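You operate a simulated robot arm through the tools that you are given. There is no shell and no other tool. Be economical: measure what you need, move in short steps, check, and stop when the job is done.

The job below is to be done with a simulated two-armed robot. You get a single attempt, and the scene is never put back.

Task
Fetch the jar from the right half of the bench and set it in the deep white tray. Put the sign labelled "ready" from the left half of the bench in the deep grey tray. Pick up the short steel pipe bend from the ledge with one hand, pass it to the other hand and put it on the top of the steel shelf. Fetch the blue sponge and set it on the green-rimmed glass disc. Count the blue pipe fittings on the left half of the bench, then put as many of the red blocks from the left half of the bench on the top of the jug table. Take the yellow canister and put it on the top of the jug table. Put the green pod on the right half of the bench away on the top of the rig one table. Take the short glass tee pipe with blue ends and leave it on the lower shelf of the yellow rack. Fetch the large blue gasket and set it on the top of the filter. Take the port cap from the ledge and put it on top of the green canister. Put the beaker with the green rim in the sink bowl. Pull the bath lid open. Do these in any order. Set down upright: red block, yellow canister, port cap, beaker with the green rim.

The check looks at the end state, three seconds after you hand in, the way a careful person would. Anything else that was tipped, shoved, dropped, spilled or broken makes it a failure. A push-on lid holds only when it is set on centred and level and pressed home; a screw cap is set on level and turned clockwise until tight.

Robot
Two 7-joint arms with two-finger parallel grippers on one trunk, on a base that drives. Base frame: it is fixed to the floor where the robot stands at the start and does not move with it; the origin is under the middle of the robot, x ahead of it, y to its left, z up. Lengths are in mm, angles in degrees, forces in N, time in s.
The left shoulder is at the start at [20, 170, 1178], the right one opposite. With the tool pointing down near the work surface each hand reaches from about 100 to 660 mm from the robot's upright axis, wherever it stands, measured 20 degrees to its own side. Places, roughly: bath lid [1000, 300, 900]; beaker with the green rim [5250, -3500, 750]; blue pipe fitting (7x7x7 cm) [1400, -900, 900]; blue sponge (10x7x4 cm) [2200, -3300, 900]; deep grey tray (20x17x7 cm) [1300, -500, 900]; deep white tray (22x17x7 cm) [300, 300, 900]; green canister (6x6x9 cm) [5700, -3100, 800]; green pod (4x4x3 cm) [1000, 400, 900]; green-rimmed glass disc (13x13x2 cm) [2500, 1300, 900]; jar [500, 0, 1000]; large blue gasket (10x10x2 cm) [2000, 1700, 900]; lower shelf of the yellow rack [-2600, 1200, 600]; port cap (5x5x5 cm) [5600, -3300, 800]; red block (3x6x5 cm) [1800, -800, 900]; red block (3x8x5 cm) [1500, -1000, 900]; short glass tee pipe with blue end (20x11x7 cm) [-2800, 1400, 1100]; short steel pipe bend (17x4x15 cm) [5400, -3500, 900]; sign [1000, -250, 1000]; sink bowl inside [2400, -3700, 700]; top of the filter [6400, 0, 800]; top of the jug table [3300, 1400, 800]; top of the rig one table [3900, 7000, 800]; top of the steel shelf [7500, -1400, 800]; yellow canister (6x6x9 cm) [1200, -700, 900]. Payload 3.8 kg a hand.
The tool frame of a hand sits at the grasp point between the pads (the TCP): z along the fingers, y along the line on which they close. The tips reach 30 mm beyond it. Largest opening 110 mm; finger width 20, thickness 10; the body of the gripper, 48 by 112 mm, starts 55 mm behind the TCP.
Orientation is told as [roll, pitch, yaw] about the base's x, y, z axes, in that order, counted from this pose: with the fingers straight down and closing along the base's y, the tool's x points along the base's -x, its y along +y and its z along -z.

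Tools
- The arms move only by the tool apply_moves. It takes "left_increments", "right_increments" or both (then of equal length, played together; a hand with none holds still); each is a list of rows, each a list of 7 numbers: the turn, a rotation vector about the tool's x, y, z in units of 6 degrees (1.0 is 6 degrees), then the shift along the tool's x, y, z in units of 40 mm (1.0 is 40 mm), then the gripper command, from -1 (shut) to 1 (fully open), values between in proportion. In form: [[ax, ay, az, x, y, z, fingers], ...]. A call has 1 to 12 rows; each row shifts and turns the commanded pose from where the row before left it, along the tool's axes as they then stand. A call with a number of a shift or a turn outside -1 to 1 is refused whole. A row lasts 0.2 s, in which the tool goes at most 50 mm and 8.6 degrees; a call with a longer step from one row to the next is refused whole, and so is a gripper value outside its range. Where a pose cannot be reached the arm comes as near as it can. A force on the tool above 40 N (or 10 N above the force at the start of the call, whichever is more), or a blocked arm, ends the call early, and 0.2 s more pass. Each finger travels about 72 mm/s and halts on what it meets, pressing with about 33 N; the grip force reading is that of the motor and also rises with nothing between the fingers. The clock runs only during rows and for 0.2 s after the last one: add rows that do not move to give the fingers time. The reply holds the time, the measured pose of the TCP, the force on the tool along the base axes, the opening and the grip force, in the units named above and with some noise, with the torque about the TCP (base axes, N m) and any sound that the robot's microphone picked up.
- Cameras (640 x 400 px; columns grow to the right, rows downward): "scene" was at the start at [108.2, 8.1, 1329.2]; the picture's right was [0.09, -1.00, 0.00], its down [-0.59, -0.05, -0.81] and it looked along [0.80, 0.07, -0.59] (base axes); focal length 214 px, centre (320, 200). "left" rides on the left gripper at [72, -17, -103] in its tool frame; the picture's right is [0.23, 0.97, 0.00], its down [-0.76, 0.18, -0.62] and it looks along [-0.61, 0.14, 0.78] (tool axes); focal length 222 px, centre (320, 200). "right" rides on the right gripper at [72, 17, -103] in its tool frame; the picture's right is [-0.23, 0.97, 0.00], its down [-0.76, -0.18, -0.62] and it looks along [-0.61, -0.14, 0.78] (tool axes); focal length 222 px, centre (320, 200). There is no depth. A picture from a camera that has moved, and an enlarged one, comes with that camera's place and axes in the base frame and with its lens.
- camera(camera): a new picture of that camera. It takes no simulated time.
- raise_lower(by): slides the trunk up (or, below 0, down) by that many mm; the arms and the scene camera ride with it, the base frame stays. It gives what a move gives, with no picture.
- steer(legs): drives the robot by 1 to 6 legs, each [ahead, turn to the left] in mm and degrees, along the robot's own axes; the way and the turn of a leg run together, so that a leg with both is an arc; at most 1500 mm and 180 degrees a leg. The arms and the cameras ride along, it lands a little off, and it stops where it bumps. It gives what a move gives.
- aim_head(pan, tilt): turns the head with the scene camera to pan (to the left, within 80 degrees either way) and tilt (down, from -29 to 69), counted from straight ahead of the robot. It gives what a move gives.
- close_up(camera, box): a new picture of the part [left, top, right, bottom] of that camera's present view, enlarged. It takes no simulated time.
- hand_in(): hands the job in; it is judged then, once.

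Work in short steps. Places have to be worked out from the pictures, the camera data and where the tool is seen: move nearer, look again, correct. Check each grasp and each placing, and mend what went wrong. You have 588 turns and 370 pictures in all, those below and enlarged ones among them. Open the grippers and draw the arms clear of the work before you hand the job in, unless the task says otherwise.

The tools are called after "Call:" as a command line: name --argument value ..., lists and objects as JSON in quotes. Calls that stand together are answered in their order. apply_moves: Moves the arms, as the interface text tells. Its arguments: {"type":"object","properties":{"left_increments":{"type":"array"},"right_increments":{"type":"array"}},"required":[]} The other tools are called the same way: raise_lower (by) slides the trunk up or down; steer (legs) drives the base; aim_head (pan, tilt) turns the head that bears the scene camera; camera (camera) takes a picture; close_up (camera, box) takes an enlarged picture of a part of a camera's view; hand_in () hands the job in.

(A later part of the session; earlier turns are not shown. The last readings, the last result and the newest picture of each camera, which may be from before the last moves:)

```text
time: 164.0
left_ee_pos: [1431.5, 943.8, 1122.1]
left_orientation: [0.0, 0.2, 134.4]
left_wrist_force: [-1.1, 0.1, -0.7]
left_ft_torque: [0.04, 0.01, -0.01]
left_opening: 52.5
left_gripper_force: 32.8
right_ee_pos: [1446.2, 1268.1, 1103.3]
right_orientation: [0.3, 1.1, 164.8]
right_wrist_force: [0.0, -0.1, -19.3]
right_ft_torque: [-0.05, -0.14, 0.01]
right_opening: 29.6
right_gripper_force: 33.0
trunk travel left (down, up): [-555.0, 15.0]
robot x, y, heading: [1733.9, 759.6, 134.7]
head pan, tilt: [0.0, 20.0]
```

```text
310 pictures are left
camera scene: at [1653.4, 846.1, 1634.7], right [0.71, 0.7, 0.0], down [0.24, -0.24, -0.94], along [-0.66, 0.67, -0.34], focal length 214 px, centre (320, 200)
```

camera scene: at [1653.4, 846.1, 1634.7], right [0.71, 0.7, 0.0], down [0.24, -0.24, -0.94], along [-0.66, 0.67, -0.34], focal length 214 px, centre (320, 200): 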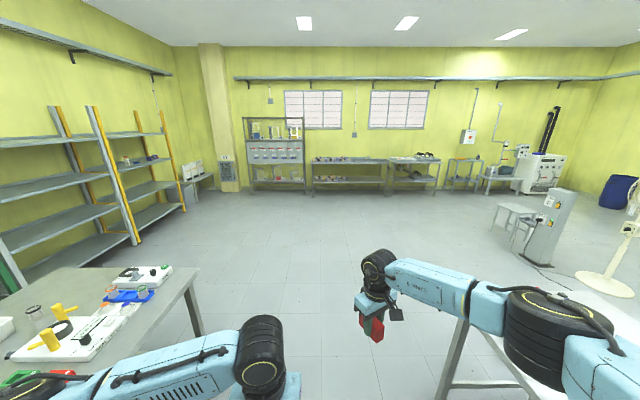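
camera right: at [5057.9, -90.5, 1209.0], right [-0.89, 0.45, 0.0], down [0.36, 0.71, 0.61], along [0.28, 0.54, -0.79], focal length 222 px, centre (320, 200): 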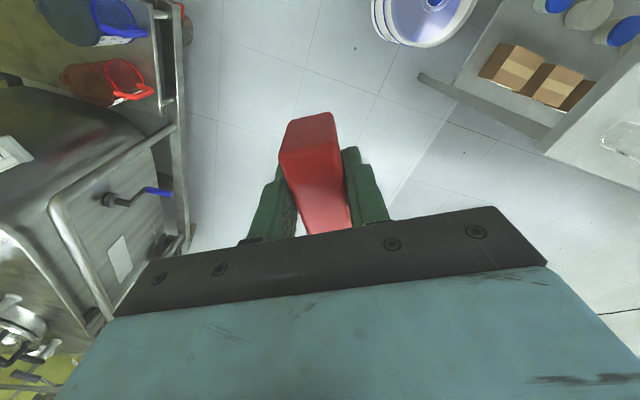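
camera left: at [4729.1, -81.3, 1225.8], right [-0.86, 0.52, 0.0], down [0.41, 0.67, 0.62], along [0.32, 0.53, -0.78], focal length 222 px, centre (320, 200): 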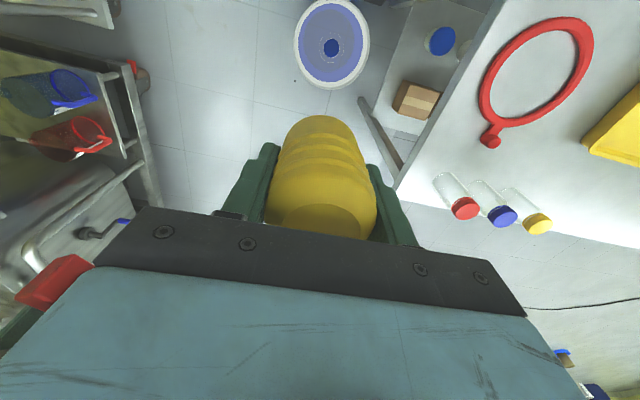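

Open floor at this end. I continue round the long table's left end to its back side.

Call:
steer --legs '[[1440, 0], [0, -90], [1075, 0], [1075, 0], [0, -90], [1000, 0]]'

Call:
aim_head --pan -25 --tilt 25

Call:
camera --camera "scene"

```text
time: 193.8
left_ee_pos: [3259.1, 2389.5, 1121.7]
left_orientation: [-0.1, 0.2, -46.0]
left_wrist_force: [0.6, -0.8, -0.5]
left_ft_torque: [-0.04, -0.03, -0.02]
left_opening: 52.1
left_gripper_force: 33.0
right_ee_pos: [3240.4, 2064.5, 1101.9]
right_orientation: [0.3, 1.1, -15.8]
right_wrist_force: [0.8, 0.3, -19.7]
right_ft_torque: [0.08, 0.18, -0.01]
right_opening: 29.9
right_gripper_force: 32.2
trunk travel left (down, up): [-555.0, 15.0]
robot x, y, heading: [2958.9, 2573.8, -45.7]
head pan, tilt: [0.0, 20.0]
```

```text
time: 194.7
left_ee_pos: [3258.1, 2387.4, 1122.1]
left_orientation: [-0.1, 0.2, -46.2]
left_wrist_force: [-0.4, 0.5, -1.3]
left_ft_torque: [0.03, 0.07, 0.0]
left_opening: 52.5
left_gripper_force: 33.2
right_ee_pos: [3240.2, 2064.8, 1103.0]
right_orientation: [0.3, 1.1, -15.8]
right_wrist_force: [-0.8, -0.3, -20.5]
right_ft_torque: [0.02, 0.15, 0.0]
right_opening: 30.0
right_gripper_force: 32.2
trunk travel left (down, up): [-555.0, 15.0]
robot x, y, heading: [2955.7, 2574.0, -45.9]
head pan, tilt: [-25.0, 25.0]
```

```text
309 pictures are left
camera scene: at [3003.7, 2469.2, 1626.7], right [-0.94, -0.33, 0.0], down [-0.14, 0.4, -0.91], along [0.3, -0.86, -0.42], focal length 214 px, centre (320, 200)
```

scene: 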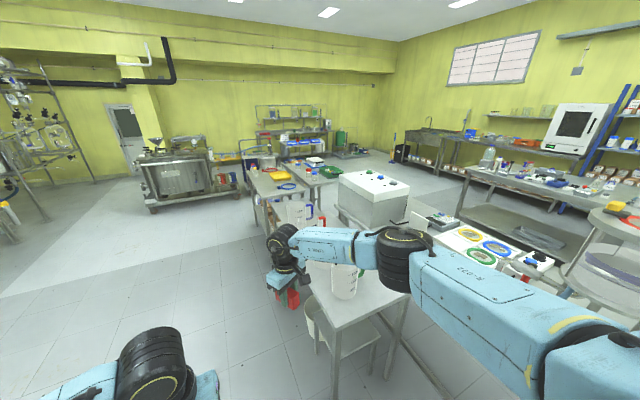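

Call:
close_up --camera "scene" --box '[250, 180, 430, 340]'

```text
2.50 times, centred on (340, 260) of scene
camera zoom: at [3003.7, 2469.2, 1626.7], right [-0.94, -0.33, 0.0], down [-0.14, 0.4, -0.91], along [0.3, -0.86, -0.42], focal length 536 px, centre (270, 50)
```

zoom: 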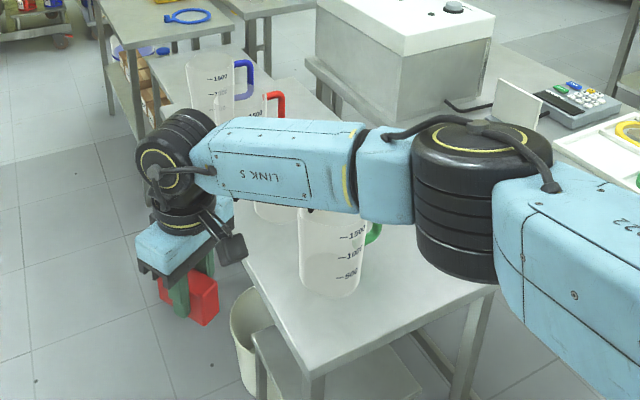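

Jugs (tops ≈1000) stand in a row on it. I raise the hands a bit, go on 750 mm and turn to face the table.

Call:
apply_moves --left_increments '[[0, 0, 0, 0, 0, -0.8, -1], [0, 0, 0, 0, 0, -0.8, -1], [0, 0, 0, 0, 0, -0.8, -1]]' --right_increments '[[0, 0, 0, 0.8, 0, -0.5, -1], [0, 0, 0, 0.8, 0, -0.5, -1], [0, 0, 0, 0.8, 0, -0.8, -1]]'

Call:
steer --legs '[[750, 0], [0, -90]]'

Call:
aim_head --pan 0 --tilt 35

Call:
camera --camera "scene"

```text
time: 195.5
left_ee_pos: [3256.7, 2389.2, 1218.7]
left_orientation: [0.1, 0.2, -46.1]
left_wrist_force: [-0.2, -0.1, -0.6]
left_ft_torque: [-0.01, -0.01, 0.02]
left_opening: 52.7
left_gripper_force: 32.8
right_ee_pos: [3147.5, 2091.1, 1176.1]
right_orientation: [0.4, 1.1, -15.9]
right_wrist_force: [-0.7, 1.2, -19.9]
right_ft_torque: [0.05, 0.15, -0.01]
right_opening: 30.2
right_gripper_force: 33.2
trunk travel left (down, up): [-555.0, 15.0]
robot x, y, heading: [2955.4, 2573.7, -46.0]
head pan, tilt: [-25.0, 25.0]
```

```text
time: 203.4
left_ee_pos: [3296.5, 1732.7, 1218.4]
left_orientation: [0.0, 0.3, -135.8]
left_wrist_force: [-0.4, 0.2, -0.8]
left_ft_torque: [-0.06, -0.07, -0.04]
left_opening: 52.7
left_gripper_force: 32.9
right_ee_pos: [2997.4, 1838.2, 1175.9]
right_orientation: [0.4, 1.1, -105.4]
right_wrist_force: [-0.2, 1.1, -18.4]
right_ft_torque: [0.18, -0.03, -0.04]
right_opening: 29.8
right_gripper_force: 33.0
trunk travel left (down, up): [-555.0, 15.0]
robot x, y, heading: [3481.3, 2032.7, -135.9]
head pan, tilt: [-25.0, 25.0]
```

```text
time: 204.2
left_ee_pos: [3297.3, 1732.3, 1218.2]
left_orientation: [0.1, 0.2, -135.7]
left_wrist_force: [-0.1, -0.6, -0.7]
left_ft_torque: [0.04, -0.01, 0.02]
left_opening: 52.6
left_gripper_force: 33.3
right_ee_pos: [2997.8, 1838.7, 1174.9]
right_orientation: [0.4, 1.2, -105.3]
right_wrist_force: [-0.3, 0.2, -19.2]
right_ft_torque: [0.17, -0.02, 0.06]
right_opening: 30.0
right_gripper_force: 32.6
trunk travel left (down, up): [-555.0, 15.0]
robot x, y, heading: [3477.7, 2035.3, -135.7]
head pan, tilt: [0.0, 35.0]
```

```text
307 pictures are left
camera scene: at [3398.4, 1957.2, 1610.9], right [-0.7, 0.71, 0.0], down [0.41, 0.4, -0.82], along [-0.58, -0.57, -0.57], focal length 214 px, centre (320, 200)
```

scene: 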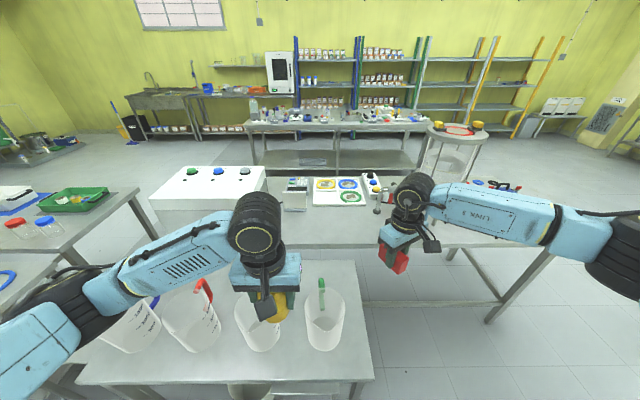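

Free space is at the table's right-hand end behind the green-handled jug. I shift the robot 370 mm to the right so as to reach there without going over the jugs.

Call:
steer --legs '[[0, -90], [370, 0], [0, 90]]'

Call:
aim_head --pan 20 --tilt 40

Call:
camera --camera "scene"

```text
time: 214.2
left_ee_pos: [3038.7, 1993.1, 1217.7]
left_orientation: [0.0, 0.2, -135.7]
left_wrist_force: [-0.6, -0.3, -0.5]
left_ft_torque: [0.0, 0.0, 0.01]
left_opening: 52.4
left_gripper_force: 33.0
right_ee_pos: [2739.2, 2099.5, 1176.0]
right_orientation: [0.4, 1.1, -105.5]
right_wrist_force: [-0.5, 0.1, -19.7]
right_ft_torque: [0.2, -0.06, -0.02]
right_opening: 29.9
right_gripper_force: 33.0
trunk travel left (down, up): [-555.0, 15.0]
robot x, y, heading: [3217.3, 2298.4, -135.7]
head pan, tilt: [0.0, 35.0]
```

```text
time: 215.1
left_ee_pos: [3038.4, 1994.3, 1217.4]
left_orientation: [0.1, 0.1, -135.7]
left_wrist_force: [-0.1, 0.5, -1.0]
left_ft_torque: [-0.01, -0.02, 0.01]
left_opening: 52.4
left_gripper_force: 32.7
right_ee_pos: [2739.1, 2101.0, 1175.5]
right_orientation: [0.4, 1.2, -105.5]
right_wrist_force: [1.3, 0.6, -19.5]
right_ft_torque: [0.2, -0.07, 0.01]
right_opening: 30.1
right_gripper_force: 32.6
trunk travel left (down, up): [-555.0, 15.0]
robot x, y, heading: [3215.8, 2295.8, -135.9]
head pan, tilt: [20.0, 40.0]
```

```text
306 pictures are left
camera scene: at [3166.6, 2203.4, 1603.4], right [-0.9, 0.43, 0.0], down [0.28, 0.58, -0.77], along [-0.33, -0.69, -0.64], focal length 214 px, centre (320, 200)
```

scene: 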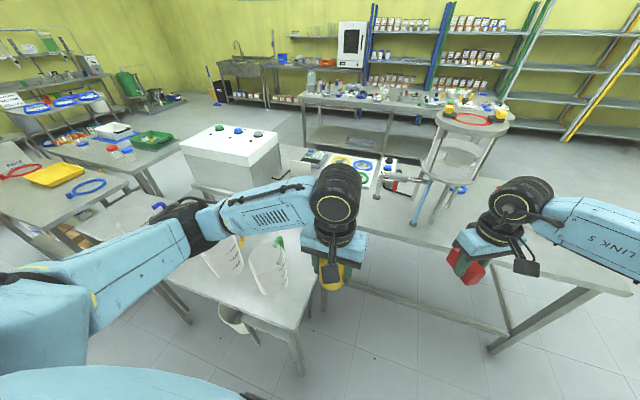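

I drive 100 mm nearer and then bring the canister over the free corner, looking with the left camera.

Call:
steer --legs '[[100, 0]]'

Call:
camera --camera "left"

```text
time: 216.2
left_ee_pos: [2967.2, 1925.0, 1219.0]
left_orientation: [0.0, 0.3, -135.9]
left_wrist_force: [-0.6, 0.5, -1.5]
left_ft_torque: [-0.04, 0.02, 0.01]
left_opening: 52.4
left_gripper_force: 32.8
right_ee_pos: [2668.2, 2032.1, 1175.4]
right_orientation: [0.3, 1.2, -105.5]
right_wrist_force: [0.4, 0.2, -19.0]
right_ft_torque: [0.2, -0.06, -0.02]
right_opening: 29.8
right_gripper_force: 32.6
trunk travel left (down, up): [-555.0, 15.0]
robot x, y, heading: [3150.3, 2223.5, -135.6]
head pan, tilt: [20.0, 40.0]
```

```text
305 pictures are left
camera left: at [3007.5, 1987.0, 1322.0], right [0.84, -0.54, 0.0], down [-0.42, -0.66, 0.62], along [-0.33, -0.52, -0.78], focal length 222 px, centre (320, 200)
```

left: 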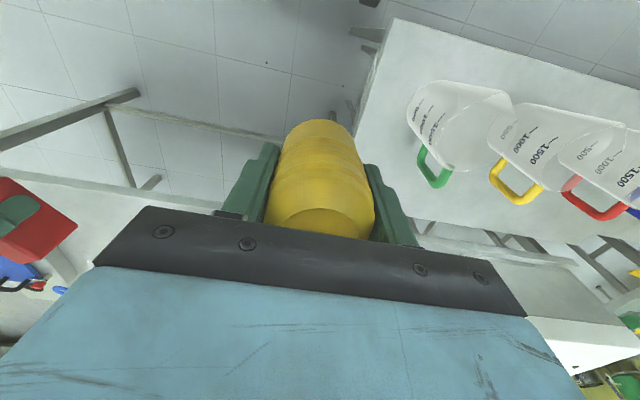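

The free corner lies at s 860–950; I put the canister at about (3005, 1718). I move over it first.

Call:
apply_moves --left_increments '[[0, 0, 0, -0.584, 0.875, 0, -1], [0, 0, 0, -0.584, 0.875, 0, -1], [0, 0, 0, -0.584, 0.875, 0, -1], [0, 0, 0, -0.584, 0.875, 0, -1], [0, 0, 0, -0.584, 0.875, 0, -1], [0, 0, 0, 0, 0, 0.9, -1], [0, 0, 0, 0, 0, 0.9, -1], [0, 0, 0, 0, 0, 0.9, -1], [0, 0, 0, 0, 0, 0.9, -1], [0, 0, 0, 0, 0, 0.9, -1], [0, 0, 0, 0, 0, 0, -1]]'

Call:
camera --camera "left"

Call:
camera --camera "scene"

```text
time: 218.6
left_ee_pos: [3004.4, 1718.6, 1038.1]
left_orientation: [0.0, 0.2, -135.9]
left_wrist_force: [-0.3, 0.0, -1.9]
left_ft_torque: [0.0, 0.02, 0.0]
left_opening: 52.5
left_gripper_force: 33.1
right_ee_pos: [2667.7, 2031.9, 1175.5]
right_orientation: [0.4, 1.2, -105.5]
right_wrist_force: [0.0, 0.7, -19.1]
right_ft_torque: [0.2, -0.02, -0.01]
right_opening: 29.8
right_gripper_force: 33.1
trunk travel left (down, up): [-555.0, 15.0]
robot x, y, heading: [3148.0, 2224.0, -135.8]
head pan, tilt: [20.0, 40.0]
```

```text
304 pictures are left
camera left: at [3045.1, 1780.6, 1141.5], right [0.84, -0.54, 0.0], down [-0.42, -0.66, 0.62], along [-0.33, -0.52, -0.78], focal length 222 px, centre (320, 200)
```

left: 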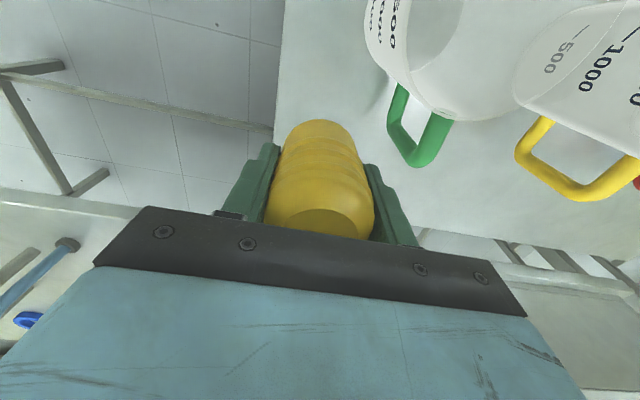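

```text
303 pictures are left
camera scene: at [3095.8, 2134.0, 1603.4], right [-0.9, 0.43, 0.0], down [0.28, 0.58, -0.77], along [-0.33, -0.69, -0.64], focal length 214 px, centre (320, 200)
```

scene: 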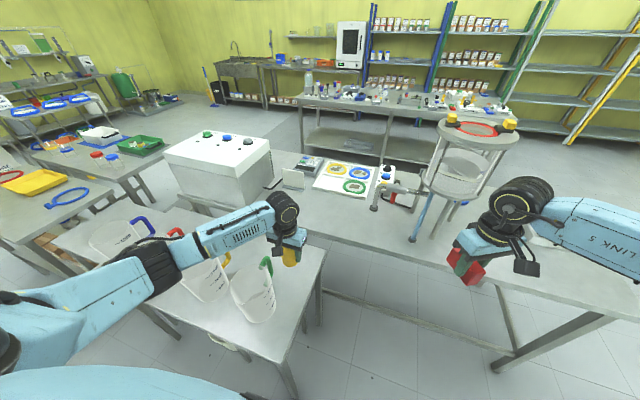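

The forearm would come too near the jug tops when lowered from here. I raise the hand and re-station the robot beyond the table's end, so that the arm comes in from the free side.

Call:
apply_moves --left_increments '[[0, 0, 0, 0, 0, -0.95, -1], [0, 0, 0, 0, 0, -0.95, -1], [0, 0, 0, 0, 0, -0.95, -1], [0, 0, 0, 0, 0, -0.95, -1], [0, 0, 0, 0.8, 0, -0.6, -1], [0, 0, 0, 0.8, 0, 0, -1], [0, 0, 0, 0.8, 0, 0, -1], [0, 0, 0, 0.8, 0, 0, -1]]'

Call:
steer --legs '[[0, -74], [260, 0], [0, 150]]'

Call:
aim_head --pan 0 --tilt 40

Call:
camera --camera "scene"

```text
time: 220.4
left_ee_pos: [3099.6, 1808.1, 1214.3]
left_orientation: [0.0, 0.1, -135.9]
left_wrist_force: [0.0, 0.5, 0.1]
left_ft_torque: [0.0, 0.0, 0.0]
left_opening: 52.3
left_gripper_force: 33.3
right_ee_pos: [2669.5, 2032.2, 1176.1]
right_orientation: [0.3, 1.2, -105.4]
right_wrist_force: [0.6, -0.3, -19.0]
right_ft_torque: [0.23, -0.04, -0.03]
right_opening: 30.1
right_gripper_force: 33.4
trunk travel left (down, up): [-555.0, 15.0]
robot x, y, heading: [3151.4, 2228.0, -135.6]
head pan, tilt: [20.0, 40.0]
```

```text
time: 231.6
left_ee_pos: [3319.5, 2205.5, 1212.8]
left_orientation: [-0.1, 0.3, -58.9]
left_wrist_force: [0.8, 0.3, -0.4]
left_ft_torque: [0.03, 0.0, 0.04]
left_opening: 52.4
left_gripper_force: 32.4
right_ee_pos: [3003.4, 1838.7, 1175.0]
right_orientation: [0.4, 1.2, -28.6]
right_wrist_force: [0.3, 0.3, -19.6]
right_ft_torque: [0.14, 0.21, -0.02]
right_opening: 29.7
right_gripper_force: 33.2
trunk travel left (down, up): [-555.0, 15.0]
robot x, y, heading: [2921.8, 2346.6, -58.7]
head pan, tilt: [20.0, 40.0]
```

```text
time: 232.4
left_ee_pos: [3319.6, 2206.1, 1213.5]
left_orientation: [0.0, 0.2, -58.9]
left_wrist_force: [-0.5, -0.1, -0.9]
left_ft_torque: [-0.01, -0.01, -0.02]
left_opening: 52.4
left_gripper_force: 32.7
right_ee_pos: [3003.7, 1839.4, 1174.7]
right_orientation: [0.4, 1.4, -28.6]
right_wrist_force: [-0.5, 0.1, -19.6]
right_ft_torque: [0.12, 0.21, 0.02]
right_opening: 29.9
right_gripper_force: 33.4
trunk travel left (down, up): [-555.0, 15.0]
robot x, y, heading: [2923.6, 2349.4, -58.5]
head pan, tilt: [0.0, 40.0]
```

```text
302 pictures are left
camera scene: at [2979.2, 2258.0, 1603.3], right [-0.85, -0.52, 0.0], down [-0.33, 0.55, -0.77], along [0.4, -0.65, -0.64], focal length 214 px, centre (320, 200)
```

scene: 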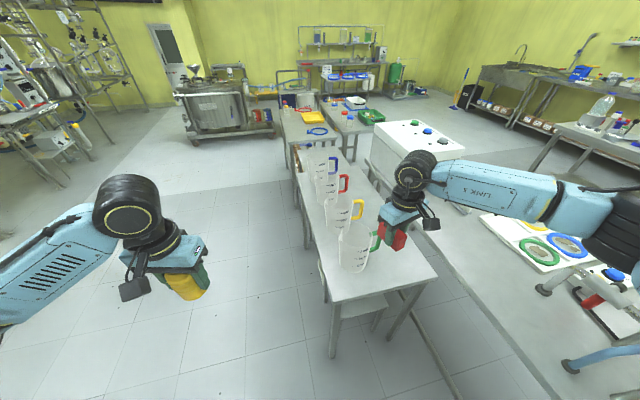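

Good station; the strip before the jugs is 95 mm deep. I drive 100 mm nearer and bring the right hand (block) to (915, 3310) in bench axes, i.e. about (2988, 1694), with the block's length along the table.

Call:
steer --legs '[[100, 0]]'

Call:
camera --camera "right"

```text
time: 233.6
left_ee_pos: [3371.7, 2120.1, 1214.9]
left_orientation: [-0.1, 0.2, -58.8]
left_wrist_force: [0.2, 0.2, -1.1]
left_ft_torque: [0.02, -0.01, -0.01]
left_opening: 52.7
left_gripper_force: 32.8
right_ee_pos: [3055.9, 1753.4, 1174.9]
right_orientation: [0.4, 1.2, -28.5]
right_wrist_force: [0.5, -0.4, -19.6]
right_ft_torque: [0.12, 0.19, -0.02]
right_opening: 30.0
right_gripper_force: 32.8
trunk travel left (down, up): [-555.0, 15.0]
robot x, y, heading: [2974.1, 2263.3, -58.7]
head pan, tilt: [0.0, 40.0]
```

```text
301 pictures are left
camera right: at [3000.0, 1800.5, 1280.4], right [0.66, 0.75, 0.0], down [0.59, -0.53, 0.6], along [0.45, -0.4, -0.8], focal length 222 px, centre (320, 200)
```

right: 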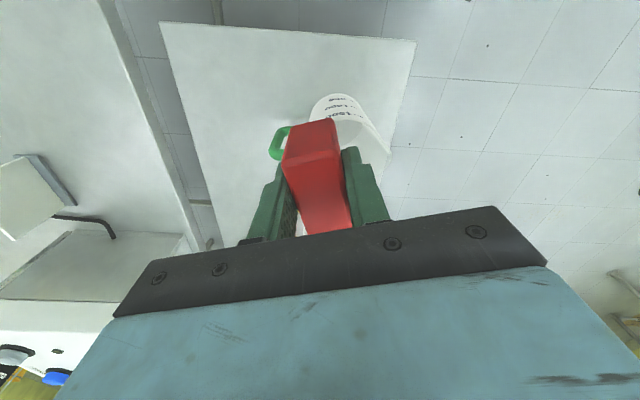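

I turn the block parallel to the table, shift it to its place and lower most of the way.

Call:
apply_moves --right_increments '[[0, 0, 0.92, 0, 0, 0, -1], [0, 0, 0.92, 0, 0, 0, -1], [0, 0, 0.92, 0, 0, 0, -1], [0, 0, 0, 0.05, -0.75, 0, -1], [0, 0, 0, 0.05, -0.75, 0, -1], [0, 0, 0, 0.05, -0.75, 0, -1], [0, 0, 0, 0, 0, 0.9, -1], [0, 0, 0, 0, 0, 0.9, -1], [0, 0, 0, 0, 0, 0.9, -1], [0, 0, 0, 0, 0, 0.9, -1], [0, 0, 0, 0, 0, 0, -1]]'

Call:
camera --camera "right"

Call:
camera --camera "scene"

```text
time: 236.0
left_ee_pos: [3371.8, 2119.4, 1214.1]
left_orientation: [0.1, 0.2, -58.9]
left_wrist_force: [0.7, 1.0, -1.0]
left_ft_torque: [0.01, -0.02, -0.01]
left_opening: 52.2
left_gripper_force: 33.2
right_ee_pos: [2985.2, 1697.0, 1030.4]
right_orientation: [-0.1, 1.3, -45.1]
right_wrist_force: [-0.4, 0.5, -20.0]
right_ft_torque: [0.17, 0.17, 0.01]
right_opening: 30.0
right_gripper_force: 32.9
trunk travel left (down, up): [-555.0, 15.0]
robot x, y, heading: [2976.9, 2268.9, -58.4]
head pan, tilt: [0.0, 40.0]
```

```text
300 pictures are left
camera right: at [2946.1, 1757.4, 1136.0], right [0.85, 0.53, -0.01], down [0.42, -0.67, 0.61], along [0.32, -0.52, -0.8], focal length 222 px, centre (320, 200)
```

right: 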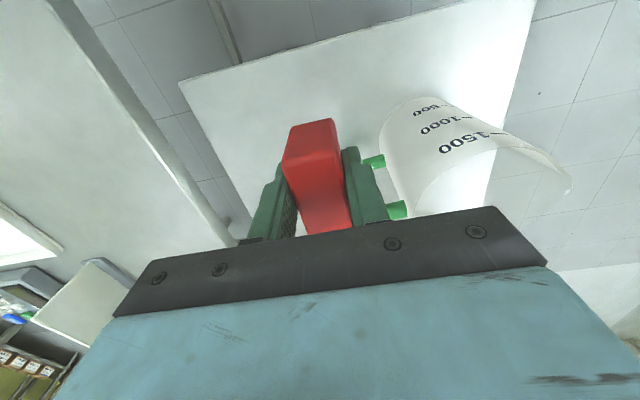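

```text
299 pictures are left
camera scene: at [3030.4, 2173.2, 1603.4], right [-0.85, -0.52, 0.0], down [-0.33, 0.55, -0.77], along [0.4, -0.65, -0.64], focal length 214 px, centre (320, 200)
```

scene: 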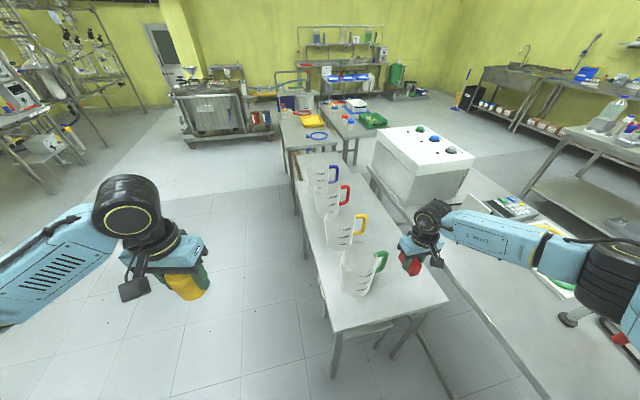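

Clear of the handle by some 55 mm. I lower further.

Call:
apply_moves --right_increments '[[0, 0, 0, 0, 0, 0.9, -1], [0, 0, 0, 0, 0, 0.9, -1], [0, 0, 0, 0, 0, 0.9, -1], [0, 0, 0, 0, 0, 0.9, -1], [0, 0, 0, 0, 0, 0.6, -1], [0, 0, 0, 0, 0, 0, -1]]'

Call:
camera --camera "right"

```text
time: 237.4
left_ee_pos: [3370.8, 2119.2, 1214.2]
left_orientation: [-0.1, 0.2, -58.9]
left_wrist_force: [-0.5, 0.0, -1.3]
left_ft_torque: [0.0, 0.01, -0.01]
left_opening: 52.4
left_gripper_force: 33.0
right_ee_pos: [2982.8, 1696.9, 898.9]
right_orientation: [0.1, 1.4, -45.1]
right_wrist_force: [-0.3, 1.9, -18.7]
right_ft_torque: [0.21, 0.15, -0.03]
right_opening: 29.8
right_gripper_force: 33.4
right hand out of reach, approached as far as the arm can: row 4, 5
trunk travel left (down, up): [-555.0, 15.0]
robot x, y, heading: [2975.9, 2264.0, -58.7]
head pan, tilt: [0.0, 40.0]
```

```text
298 pictures are left
camera right: at [2943.5, 1758.4, 1003.9], right [0.85, 0.53, -0.01], down [0.42, -0.68, 0.6], along [0.32, -0.52, -0.8], focal length 222 px, centre (320, 200)
```

right: 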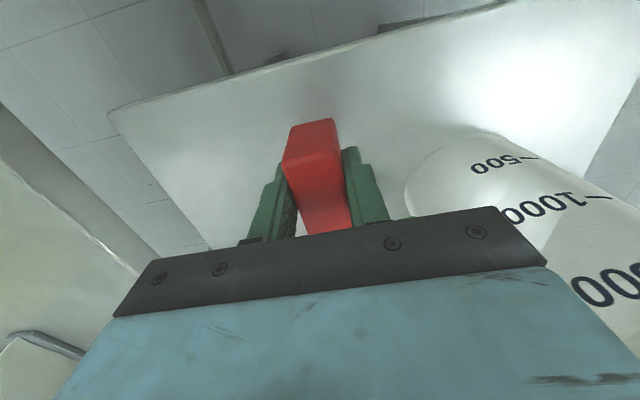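

At the arm's lower limit; I lower the trunk 45 mm instead, then feel for contact.

Call:
raise_lower --by -45

Call:
raise_lower --by -8

```text
time: 238.3
left_ee_pos: [3372.1, 2119.9, 1168.6]
left_orientation: [0.0, 0.1, -58.9]
left_wrist_force: [-0.1, -0.6, -0.7]
left_ft_torque: [0.03, 0.04, 0.04]
left_opening: 52.6
left_gripper_force: 33.0
right_ee_pos: [2981.0, 1697.1, 853.3]
right_orientation: [0.0, 1.3, -44.9]
right_wrist_force: [0.2, 0.1, -19.3]
right_ft_torque: [0.18, 0.15, 0.01]
right_opening: 30.1
right_gripper_force: 33.2
trunk travel left (down, up): [-510.0, 60.0]
robot x, y, heading: [2974.0, 2264.6, -58.8]
head pan, tilt: [0.0, 40.0]
```

```text
time: 238.8
left_ee_pos: [3370.9, 2119.9, 1161.3]
left_orientation: [0.0, 0.2, -58.8]
left_wrist_force: [-0.3, -0.4, -1.6]
left_ft_torque: [-0.01, -0.03, 0.01]
left_opening: 52.6
left_gripper_force: 33.3
right_ee_pos: [2982.0, 1698.9, 846.4]
right_orientation: [-0.1, 1.5, -45.1]
right_wrist_force: [0.1, -0.1, -20.2]
right_ft_torque: [0.15, 0.16, 0.01]
right_opening: 30.1
right_gripper_force: 33.0
trunk travel left (down, up): [-502.0, 68.0]
robot x, y, heading: [2974.1, 2263.6, -58.9]
head pan, tilt: [0.0, 40.0]
```

Call:
raise_lower --by -5

Call:
raise_lower --by -3

```text
time: 239.4
left_ee_pos: [3371.7, 2121.0, 1156.8]
left_orientation: [0.0, 0.2, -58.8]
left_wrist_force: [0.6, -0.5, -2.2]
left_ft_torque: [-0.01, 0.0, 0.03]
left_opening: 52.2
left_gripper_force: 33.4
right_ee_pos: [2982.3, 1697.4, 842.2]
right_orientation: [0.1, 1.2, -45.0]
right_wrist_force: [-1.0, 0.9, -6.2]
right_ft_torque: [-0.12, -0.33, -0.02]
right_opening: 29.9
right_gripper_force: 33.1
trunk travel left (down, up): [-497.0, 73.0]
robot x, y, heading: [2974.0, 2268.7, -58.7]
head pan, tilt: [0.0, 40.0]
```

```text
time: 239.9
left_ee_pos: [3371.3, 2121.6, 1152.5]
left_orientation: [0.0, 0.0, -58.9]
left_wrist_force: [0.3, -0.2, -0.9]
left_ft_torque: [-0.01, -0.03, 0.0]
left_opening: 52.5
left_gripper_force: 32.7
right_ee_pos: [2982.0, 1697.9, 841.4]
right_orientation: [-0.1, 1.1, -45.1]
right_wrist_force: [-3.3, 1.0, 11.1]
right_ft_torque: [-0.06, -0.6, -0.1]
right_opening: 30.1
right_gripper_force: 33.4
trunk travel left (down, up): [-494.0, 76.0]
robot x, y, heading: [2973.3, 2263.8, -59.1]
head pan, tilt: [0.0, 40.0]
```

Contact made. I open partially and raise the right hand.

Call:
apply_moves --right_increments '[[0, 0, 0, 0, 0, 0, 0.1], [0, 0, 0, 0, 0, 0, 0.1], [0, 0, 0, 0, 0, 0, 0.1], [0, 0, 0, 0, 0, -0.5, 0.1], [0, 0, 0, 0, 0, -0.9, 0.1], [0, 0, 0, 0, 0, -0.9, 0.1], [0, 0, 0, 0, 0, -0.9, 0.1], [0, 0, 0, 0, 0, -0.9, 0.1], [0, 0, 0, 0, 0, -0.9, 0.1], [0, 0, 0, 0, 0, -0.9, 1], [0, 0, 0, 0, 0, -0.9, 1]]'

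Call:
camera --camera "right"

Call:
camera --camera "scene"

```text
time: 242.3
left_ee_pos: [3372.4, 2122.0, 1153.0]
left_orientation: [0.0, 0.3, -58.9]
left_wrist_force: [0.6, -0.6, -1.0]
left_ft_torque: [0.04, 0.05, -0.01]
left_opening: 52.4
left_gripper_force: 32.5
right_ee_pos: [2986.6, 1695.3, 1110.8]
right_orientation: [-0.1, 1.3, -45.0]
right_wrist_force: [0.1, -0.4, -0.3]
right_ft_torque: [-0.01, 0.02, 0.01]
right_opening: 110.2
right_gripper_force: 0.0
trunk travel left (down, up): [-494.0, 76.0]
robot x, y, heading: [2974.6, 2266.3, -58.6]
head pan, tilt: [0.0, 40.0]
```

```text
297 pictures are left
camera right: at [2948.0, 1755.4, 1216.2], right [0.85, 0.53, -0.01], down [0.42, -0.67, 0.61], along [0.31, -0.52, -0.8], focal length 222 px, centre (320, 200)
```

right: 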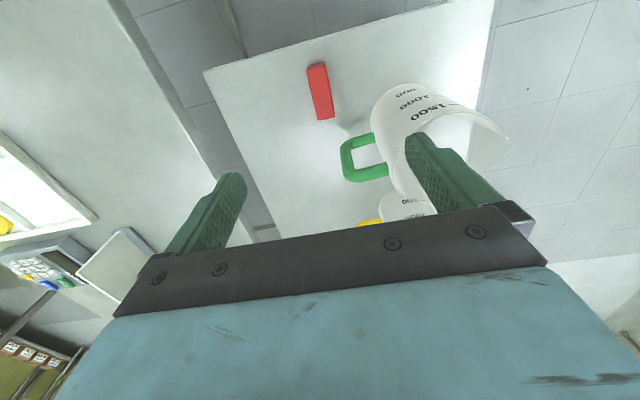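

```text
296 pictures are left
camera scene: at [3030.5, 2175.2, 1542.5], right [-0.85, -0.52, 0.0], down [-0.33, 0.55, -0.77], along [0.4, -0.65, -0.64], focal length 214 px, centre (320, 200)
```

scene: 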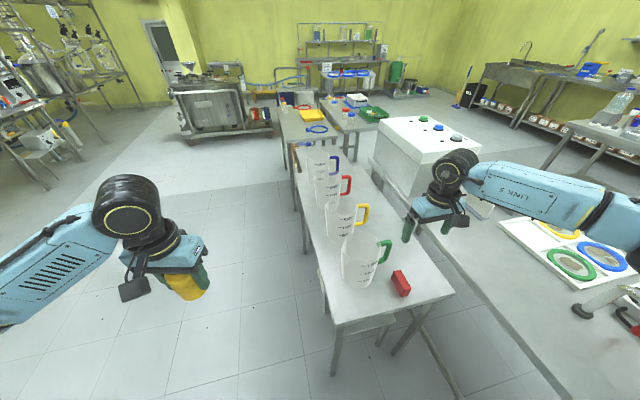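

Block 1 stands on the table. I draw the right hand back and bring the canister in the left hand over about (3079, 1807).

Call:
apply_moves --left_increments '[[0, 0, 0, 0, 0, 0, -1], [0, 0, 0, -0.27, -0.94, 0, -1], [0, 0, 0, -0.27, -0.94, 0, -1], [0, 0, 0, -0.27, -0.94, 0, -1], [0, 0, 0, -0.27, -0.94, 0, -1], [0, 0, 0, -0.27, -0.94, 0, -1], [0, 0, 0, -0.27, -0.94, 0, -1], [0, 0, 0, -0.27, -0.94, 0, -1], [0, 0, 0, -0.27, -0.94, 0, -1], [0, 0, 0, -0.27, -0.94, 0, -1], [0, 0, 0, -0.27, -0.94, 0, -1], [0, 0, 0, -0.27, -0.94, 0, -1]]' --right_increments '[[0, 0, 0, 0.9, 0, -0.4, 1], [0, 0, 0, 0.9, 0, -0.4, 1], [0, 0, 0, 0.9, 0, 0, 1], [0, 0, 0, 0.9, 0, 0, 1], [0, 0, 0, 0.9, 0, 0, 1], [0, 0, 0, 0, 0, 0, 1], [0, 0, 0, 0, 0, 0, 1], [0, 0, 0, 0, 0, 0, 1], [0, 0, 0, 0, 0, 0, 1], [0, 0, 0, 0, 0, 0, 1], [0, 0, 0, 0, 0, 0, 1], [0, 0, 0, 0, 0, 0, 1]]'

Call:
camera --camera "left"

```text
time: 244.9
left_ee_pos: [3076.8, 1806.5, 1153.4]
left_orientation: [0.1, 0.1, -59.0]
left_wrist_force: [-1.1, -0.2, -0.6]
left_ft_torque: [0.0, 0.0, -0.03]
left_opening: 52.4
left_gripper_force: 33.1
right_ee_pos: [2858.9, 1822.0, 1145.9]
right_orientation: [0.0, 1.2, -45.0]
right_wrist_force: [-0.2, 1.0, 0.1]
right_ft_torque: [0.03, -0.03, 0.02]
right_opening: 109.9
right_gripper_force: 0.0
trunk travel left (down, up): [-494.0, 76.0]
robot x, y, heading: [2974.6, 2264.3, -58.6]
head pan, tilt: [0.0, 40.0]
```

```text
295 pictures are left
camera left: at [3024.8, 1859.5, 1257.4], right [0.72, 0.7, 0.0], down [0.55, -0.56, 0.62], along [0.43, -0.44, -0.78], focal length 222 px, centre (320, 200)
```

left: 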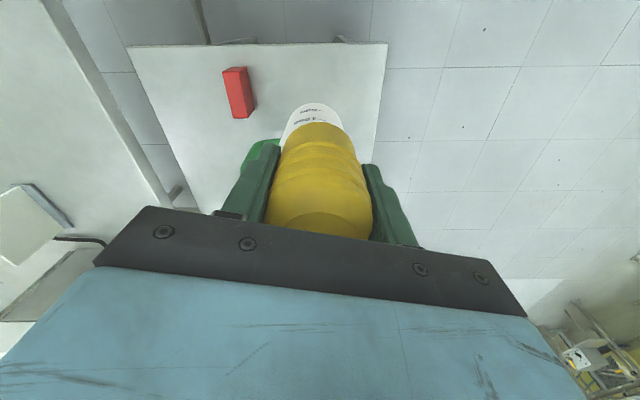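

The landing spot is free between the jug's foot and the table's edge. I lower the canister.

Call:
apply_moves --left_increments '[[0, 0, 0, 0, 0, 0.95, -1], [0, 0, 0, 0, 0, 0.95, -1], [0, 0, 0, 0, 0, 0.95, -1], [0, 0, 0, 0, 0, 0.95, -1], [0, 0, 0, 0, 0, 0.95, -1], [0, 0, 0, 0, 0, 0.95, -1], [0, 0, 0, 0, 0, 0.95, -1], [0, 0, 0, 0, 0, 0.6, -1], [0, 0, 0, 0, 0, 0, -1]]'

Call:
camera --camera "left"

```text
time: 246.1
left_ee_pos: [3095.4, 1803.3, 1000.3]
left_orientation: [-1.3, -0.5, -58.7]
left_wrist_force: [-8.3, 8.6, 6.9]
left_ft_torque: [-0.46, -0.52, -0.03]
left_opening: 52.7
left_gripper_force: 32.7
left hand out of reach, approached as far as the arm can: row 5, 6
right_ee_pos: [2857.9, 1825.7, 1147.6]
right_orientation: [-0.2, 1.0, -45.0]
right_wrist_force: [0.6, -0.4, 0.8]
right_ft_torque: [-0.04, 0.05, 0.0]
right_opening: 110.1
right_gripper_force: 0.0
trunk travel left (down, up): [-494.0, 76.0]
robot x, y, heading: [2976.4, 2267.1, -58.6]
head pan, tilt: [0.0, 40.0]
stopped in row 6 (left hand): the force on the tool passed its limit at 136 N (the readings are from after the stop); the commanded pose is now the measured one
```

```text
294 pictures are left
camera left: at [3044.8, 1858.9, 1103.4], right [0.71, 0.7, -0.02], down [0.56, -0.55, 0.63], along [0.42, -0.46, -0.78], focal length 222 px, centre (320, 200)
```

left: 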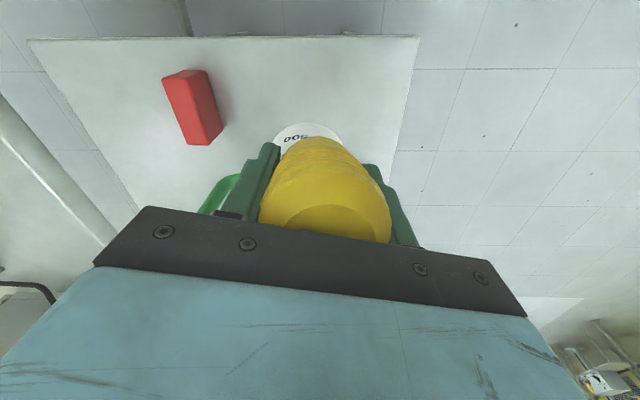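

The arm ran out of reach and drifted against the jug's rim. I raise straight up and look.

Call:
apply_moves --left_increments '[[0, 0, 0, 0.3, 0, -0.3, -1], [0, 0, 0, 0.2, 0, -0.9, -1], [0, 0, 0, 0, 0, -0.9, -1], [0, 0, 0, 0, 0, -0.9, -1], [0, 0, 0, 0, 0, -0.9, -1]]'

Call:
camera --camera "left"

Call:
camera --camera "scene"

```text
time: 247.3
left_ee_pos: [3088.1, 1820.1, 1151.6]
left_orientation: [-1.1, -0.4, -58.7]
left_wrist_force: [-0.2, 0.5, 0.0]
left_ft_torque: [-0.02, -0.02, -0.01]
left_opening: 52.7
left_gripper_force: 33.2
right_ee_pos: [2859.6, 1822.0, 1147.2]
right_orientation: [0.0, 1.3, -45.0]
right_wrist_force: [0.3, -0.9, -0.3]
right_ft_torque: [0.02, 0.02, 0.05]
right_opening: 109.8
right_gripper_force: 0.1
trunk travel left (down, up): [-494.0, 76.0]
robot x, y, heading: [2973.3, 2265.9, -58.9]
head pan, tilt: [0.0, 40.0]
```

```text
293 pictures are left
camera left: at [3037.7, 1875.3, 1255.2], right [0.71, 0.7, -0.02], down [0.56, -0.55, 0.62], along [0.43, -0.46, -0.78], focal length 222 px, centre (320, 200)
```

left: 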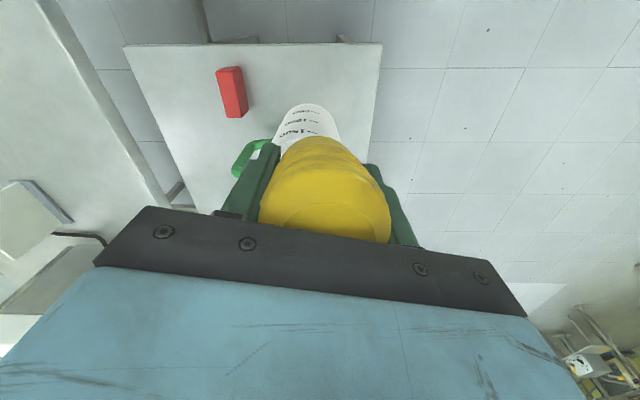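

```text
292 pictures are left
camera scene: at [3030.0, 2174.7, 1542.5], right [-0.85, -0.52, 0.0], down [-0.33, 0.55, -0.77], along [0.4, -0.65, -0.64], focal length 214 px, centre (320, 200)
```

scene: 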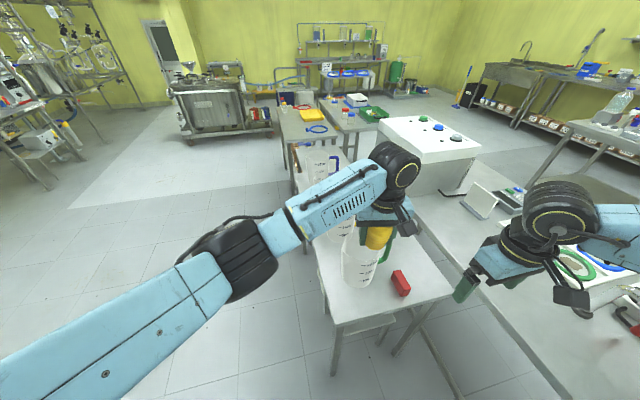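

Call:
close_up --camera "scene" --box '[310, 180, 450, 310]'

Call:
close_up --camera "left" --box '[200, 90, 440, 260]'

```text
3.08 times, centred on (380, 245) of scene
camera zoom: at [3030.0, 2174.7, 1542.5], right [-0.85, -0.52, 0.0], down [-0.33, 0.55, -0.77], along [0.4, -0.65, -0.64], focal length 660 px, centre (135, 62)
```

zoom: 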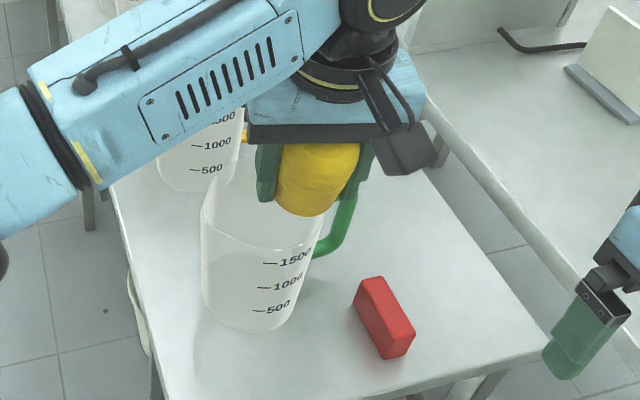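

```text
2.35 times, centred on (320, 175) of left
camera zoom: at [3037.7, 1875.3, 1255.2], right [0.71, 0.7, -0.02], down [0.56, -0.55, 0.62], along [0.43, -0.46, -0.78], focal length 523 px, centre (320, 259)
```

zoom: 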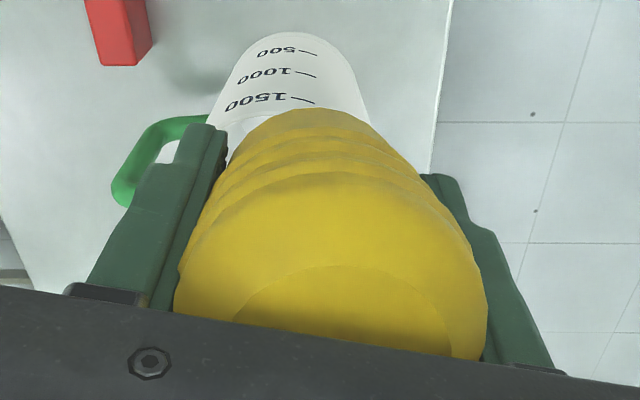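

The jug is unmoved, but the canister has tilted in the grip. I draw the left hand back clear of the table, and check the right side before lowering the trunk for better reach.

Call:
apply_moves --left_increments '[[0, 0, 0, 0.95, 0.2, 0, -1], [0, 0, 0, 0.95, 0.2, 0, -1], [0, 0, 0, 0.95, 0.2, 0, -1], [0, 0, 0, 0.95, 0.2, 0, -1], [0, 0, 0, 0.95, 0.2, 0, -1], [0, 0, 0, 0, 0, 0, -1]]'

Call:
aim_head --pan -60 --tilt 40

Call:
camera --camera "scene"

Call:
camera --camera "left"

```text
time: 248.7
left_ee_pos: [3024.7, 2003.1, 1148.1]
left_orientation: [-1.1, -0.4, -58.6]
left_wrist_force: [-0.1, -0.3, 0.0]
left_ft_torque: [0.02, -0.02, -0.01]
left_opening: 52.6
left_gripper_force: 33.0
right_ee_pos: [2859.1, 1821.9, 1147.4]
right_orientation: [0.0, 1.3, -45.1]
right_wrist_force: [-0.4, -0.2, -0.3]
right_ft_torque: [0.0, -0.02, -0.01]
right_opening: 110.0
right_gripper_force: 0.1
trunk travel left (down, up): [-494.0, 76.0]
robot x, y, heading: [2977.6, 2265.6, -59.0]
head pan, tilt: [0.0, 40.0]
```

```text
time: 250.0
left_ee_pos: [3024.7, 2003.0, 1149.7]
left_orientation: [-1.2, -0.4, -58.8]
left_wrist_force: [-0.2, -0.6, -0.6]
left_ft_torque: [0.03, 0.01, 0.01]
left_opening: 52.9
left_gripper_force: 32.7
right_ee_pos: [2858.5, 1822.1, 1146.8]
right_orientation: [-0.1, 1.4, -45.2]
right_wrist_force: [0.1, -0.9, -0.3]
right_ft_torque: [0.03, -0.08, 0.01]
right_opening: 110.1
right_gripper_force: 0.1
trunk travel left (down, up): [-494.0, 76.0]
robot x, y, heading: [2973.1, 2268.5, -58.8]
head pan, tilt: [-60.0, 40.0]
```

```text
289 pictures are left
camera scene: at [2945.3, 2173.0, 1542.5], right [-0.88, 0.48, 0.0], down [0.31, 0.56, -0.77], along [-0.37, -0.67, -0.64], focal length 214 px, centre (320, 200)
```

scene: 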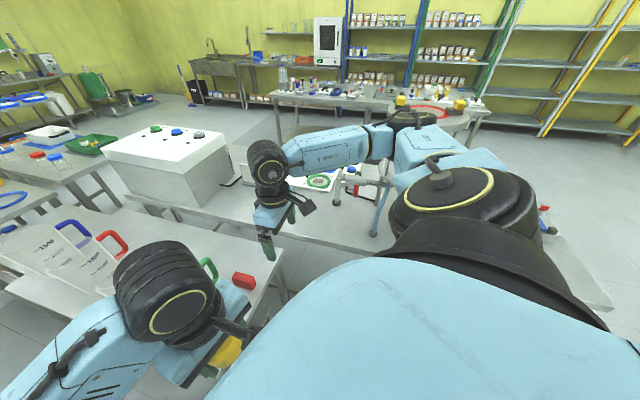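

```text
288 pictures are left
camera left: at [2973.0, 2058.0, 1253.0], right [0.71, 0.7, -0.02], down [0.56, -0.55, 0.62], along [0.43, -0.46, -0.78], focal length 222 px, centre (320, 200)
```

left: 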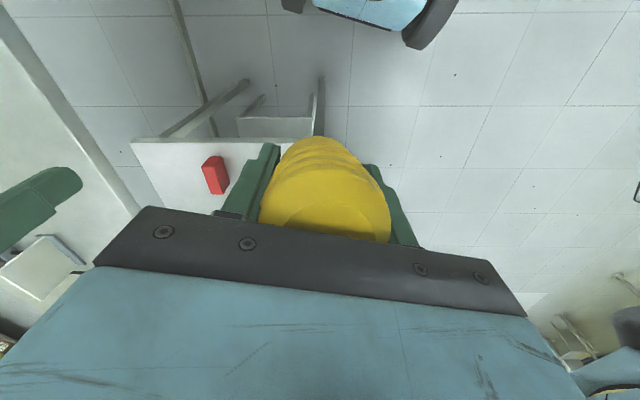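

Turning the robot so the target is on the left hand's own side and further from the tower will be better. I turn right 41° and back off 130 mm, then lower the trunk.

Call:
steer --legs '[[0, -41], [-130, 0]]'

Call:
aim_head --pan 10 --tilt 45

Call:
camera --camera "scene"

```text
time: 253.2
left_ee_pos: [2861.4, 2163.1, 1148.9]
left_orientation: [-1.0, -0.4, -100.1]
left_wrist_force: [-0.6, -0.7, -0.8]
left_ft_torque: [-0.03, 0.0, -0.02]
left_opening: 52.8
left_gripper_force: 32.9
right_ee_pos: [2617.3, 2137.4, 1146.7]
right_orientation: [0.0, 1.3, -86.7]
right_wrist_force: [0.4, -1.0, 0.4]
right_ft_torque: [0.01, -0.02, -0.02]
right_opening: 110.2
right_gripper_force: 0.0
trunk travel left (down, up): [-494.0, 76.0]
robot x, y, heading: [2998.8, 2392.7, -100.3]
head pan, tilt: [-60.0, 40.0]
```

```text
time: 254.6
left_ee_pos: [2860.4, 2163.7, 1148.9]
left_orientation: [-1.1, -0.4, -100.1]
left_wrist_force: [0.3, 0.3, -0.9]
left_ft_torque: [-0.02, -0.01, -0.03]
left_opening: 52.4
left_gripper_force: 32.9
right_ee_pos: [2617.2, 2136.3, 1145.8]
right_orientation: [0.0, 1.4, -86.8]
right_wrist_force: [0.8, -0.5, -0.7]
right_ft_torque: [-0.02, 0.01, 0.01]
right_opening: 110.0
right_gripper_force: 0.0
trunk travel left (down, up): [-494.0, 76.0]
robot x, y, heading: [2998.2, 2390.2, -100.3]
head pan, tilt: [10.0, 45.0]
```

```text
287 pictures are left
camera scene: at [2994.2, 2290.7, 1535.3], right [-1.0, 0.01, 0.0], down [0.0, 0.71, -0.71], along [0.0, -0.71, -0.71], focal length 214 px, centre (320, 200)
```

scene: 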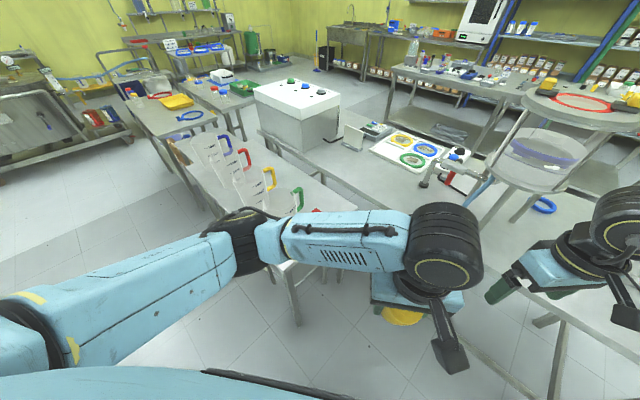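

I bring the left hand to above the near corner of the table at (3132, 1860).

Call:
apply_moves --left_increments '[[0, 0, 0, -0.63, 0.8, 0, -1], [0, 0, 0, -0.63, 0.8, 0, -1], [0, 0, 0, -0.63, 0.8, 0, -1], [0, 0, 0, -0.63, 0.8, 0, -1], [0, 0, 0, -0.63, 0.8, 0, -1], [0, 0, 0, -0.63, 0.8, 0, -1], [0, 0, 0, -0.63, 0.8, 0, -1], [0, 0, 0, -0.63, 0.8, 0, -1], [0, 0, 0, -0.63, 0.8, 0, -1], [0, 0, 0, -0.63, 0.8, 0, -1], [0, 0, 0, 0, 0, 0, -1]]'

Call:
camera --camera "scene"

Call:
camera --camera "left"

```text
time: 257.0
left_ee_pos: [3131.2, 1858.7, 1144.4]
left_orientation: [-1.0, -0.4, -100.2]
left_wrist_force: [0.1, 0.2, -0.4]
left_ft_torque: [-0.02, -0.01, 0.02]
left_opening: 52.6
left_gripper_force: 32.9
right_ee_pos: [2617.3, 2136.2, 1145.8]
right_orientation: [0.0, 1.3, -86.7]
right_wrist_force: [-0.6, 0.3, 0.0]
right_ft_torque: [0.02, 0.0, 0.03]
right_opening: 110.0
right_gripper_force: 0.0
trunk travel left (down, up): [-494.0, 76.0]
robot x, y, heading: [2998.9, 2395.1, -100.2]
head pan, tilt: [10.0, 45.0]
```

```text
286 pictures are left
camera scene: at [2993.9, 2291.1, 1535.3], right [-1.0, 0.01, 0.0], down [0.0, 0.71, -0.71], along [0.0, -0.71, -0.71], focal length 214 px, centre (320, 200)
```

scene: 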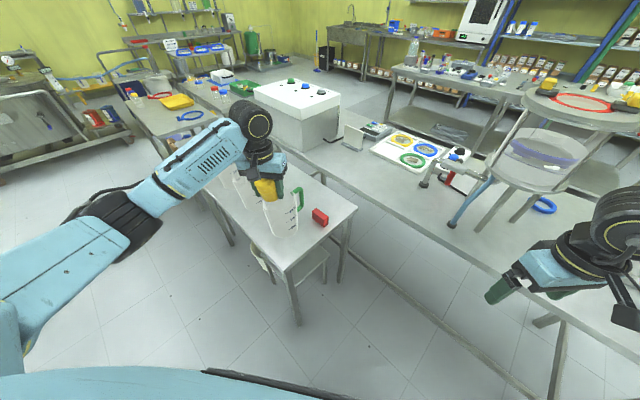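

```text
285 pictures are left
camera left: at [3129.0, 1934.0, 1249.1], right [1.0, 0.05, -0.02], down [0.05, -0.78, 0.63], along [0.02, -0.63, -0.78], focal length 222 px, centre (320, 200)
```

left: 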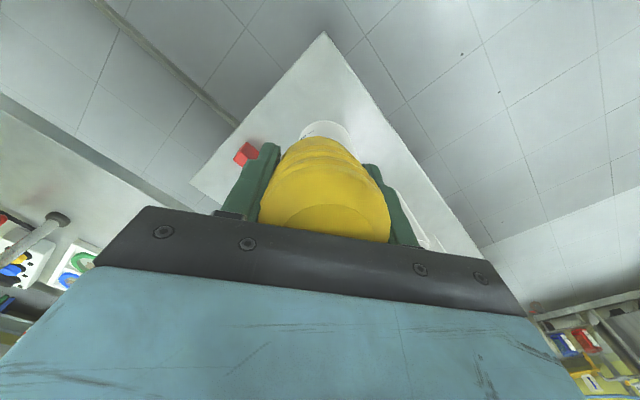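

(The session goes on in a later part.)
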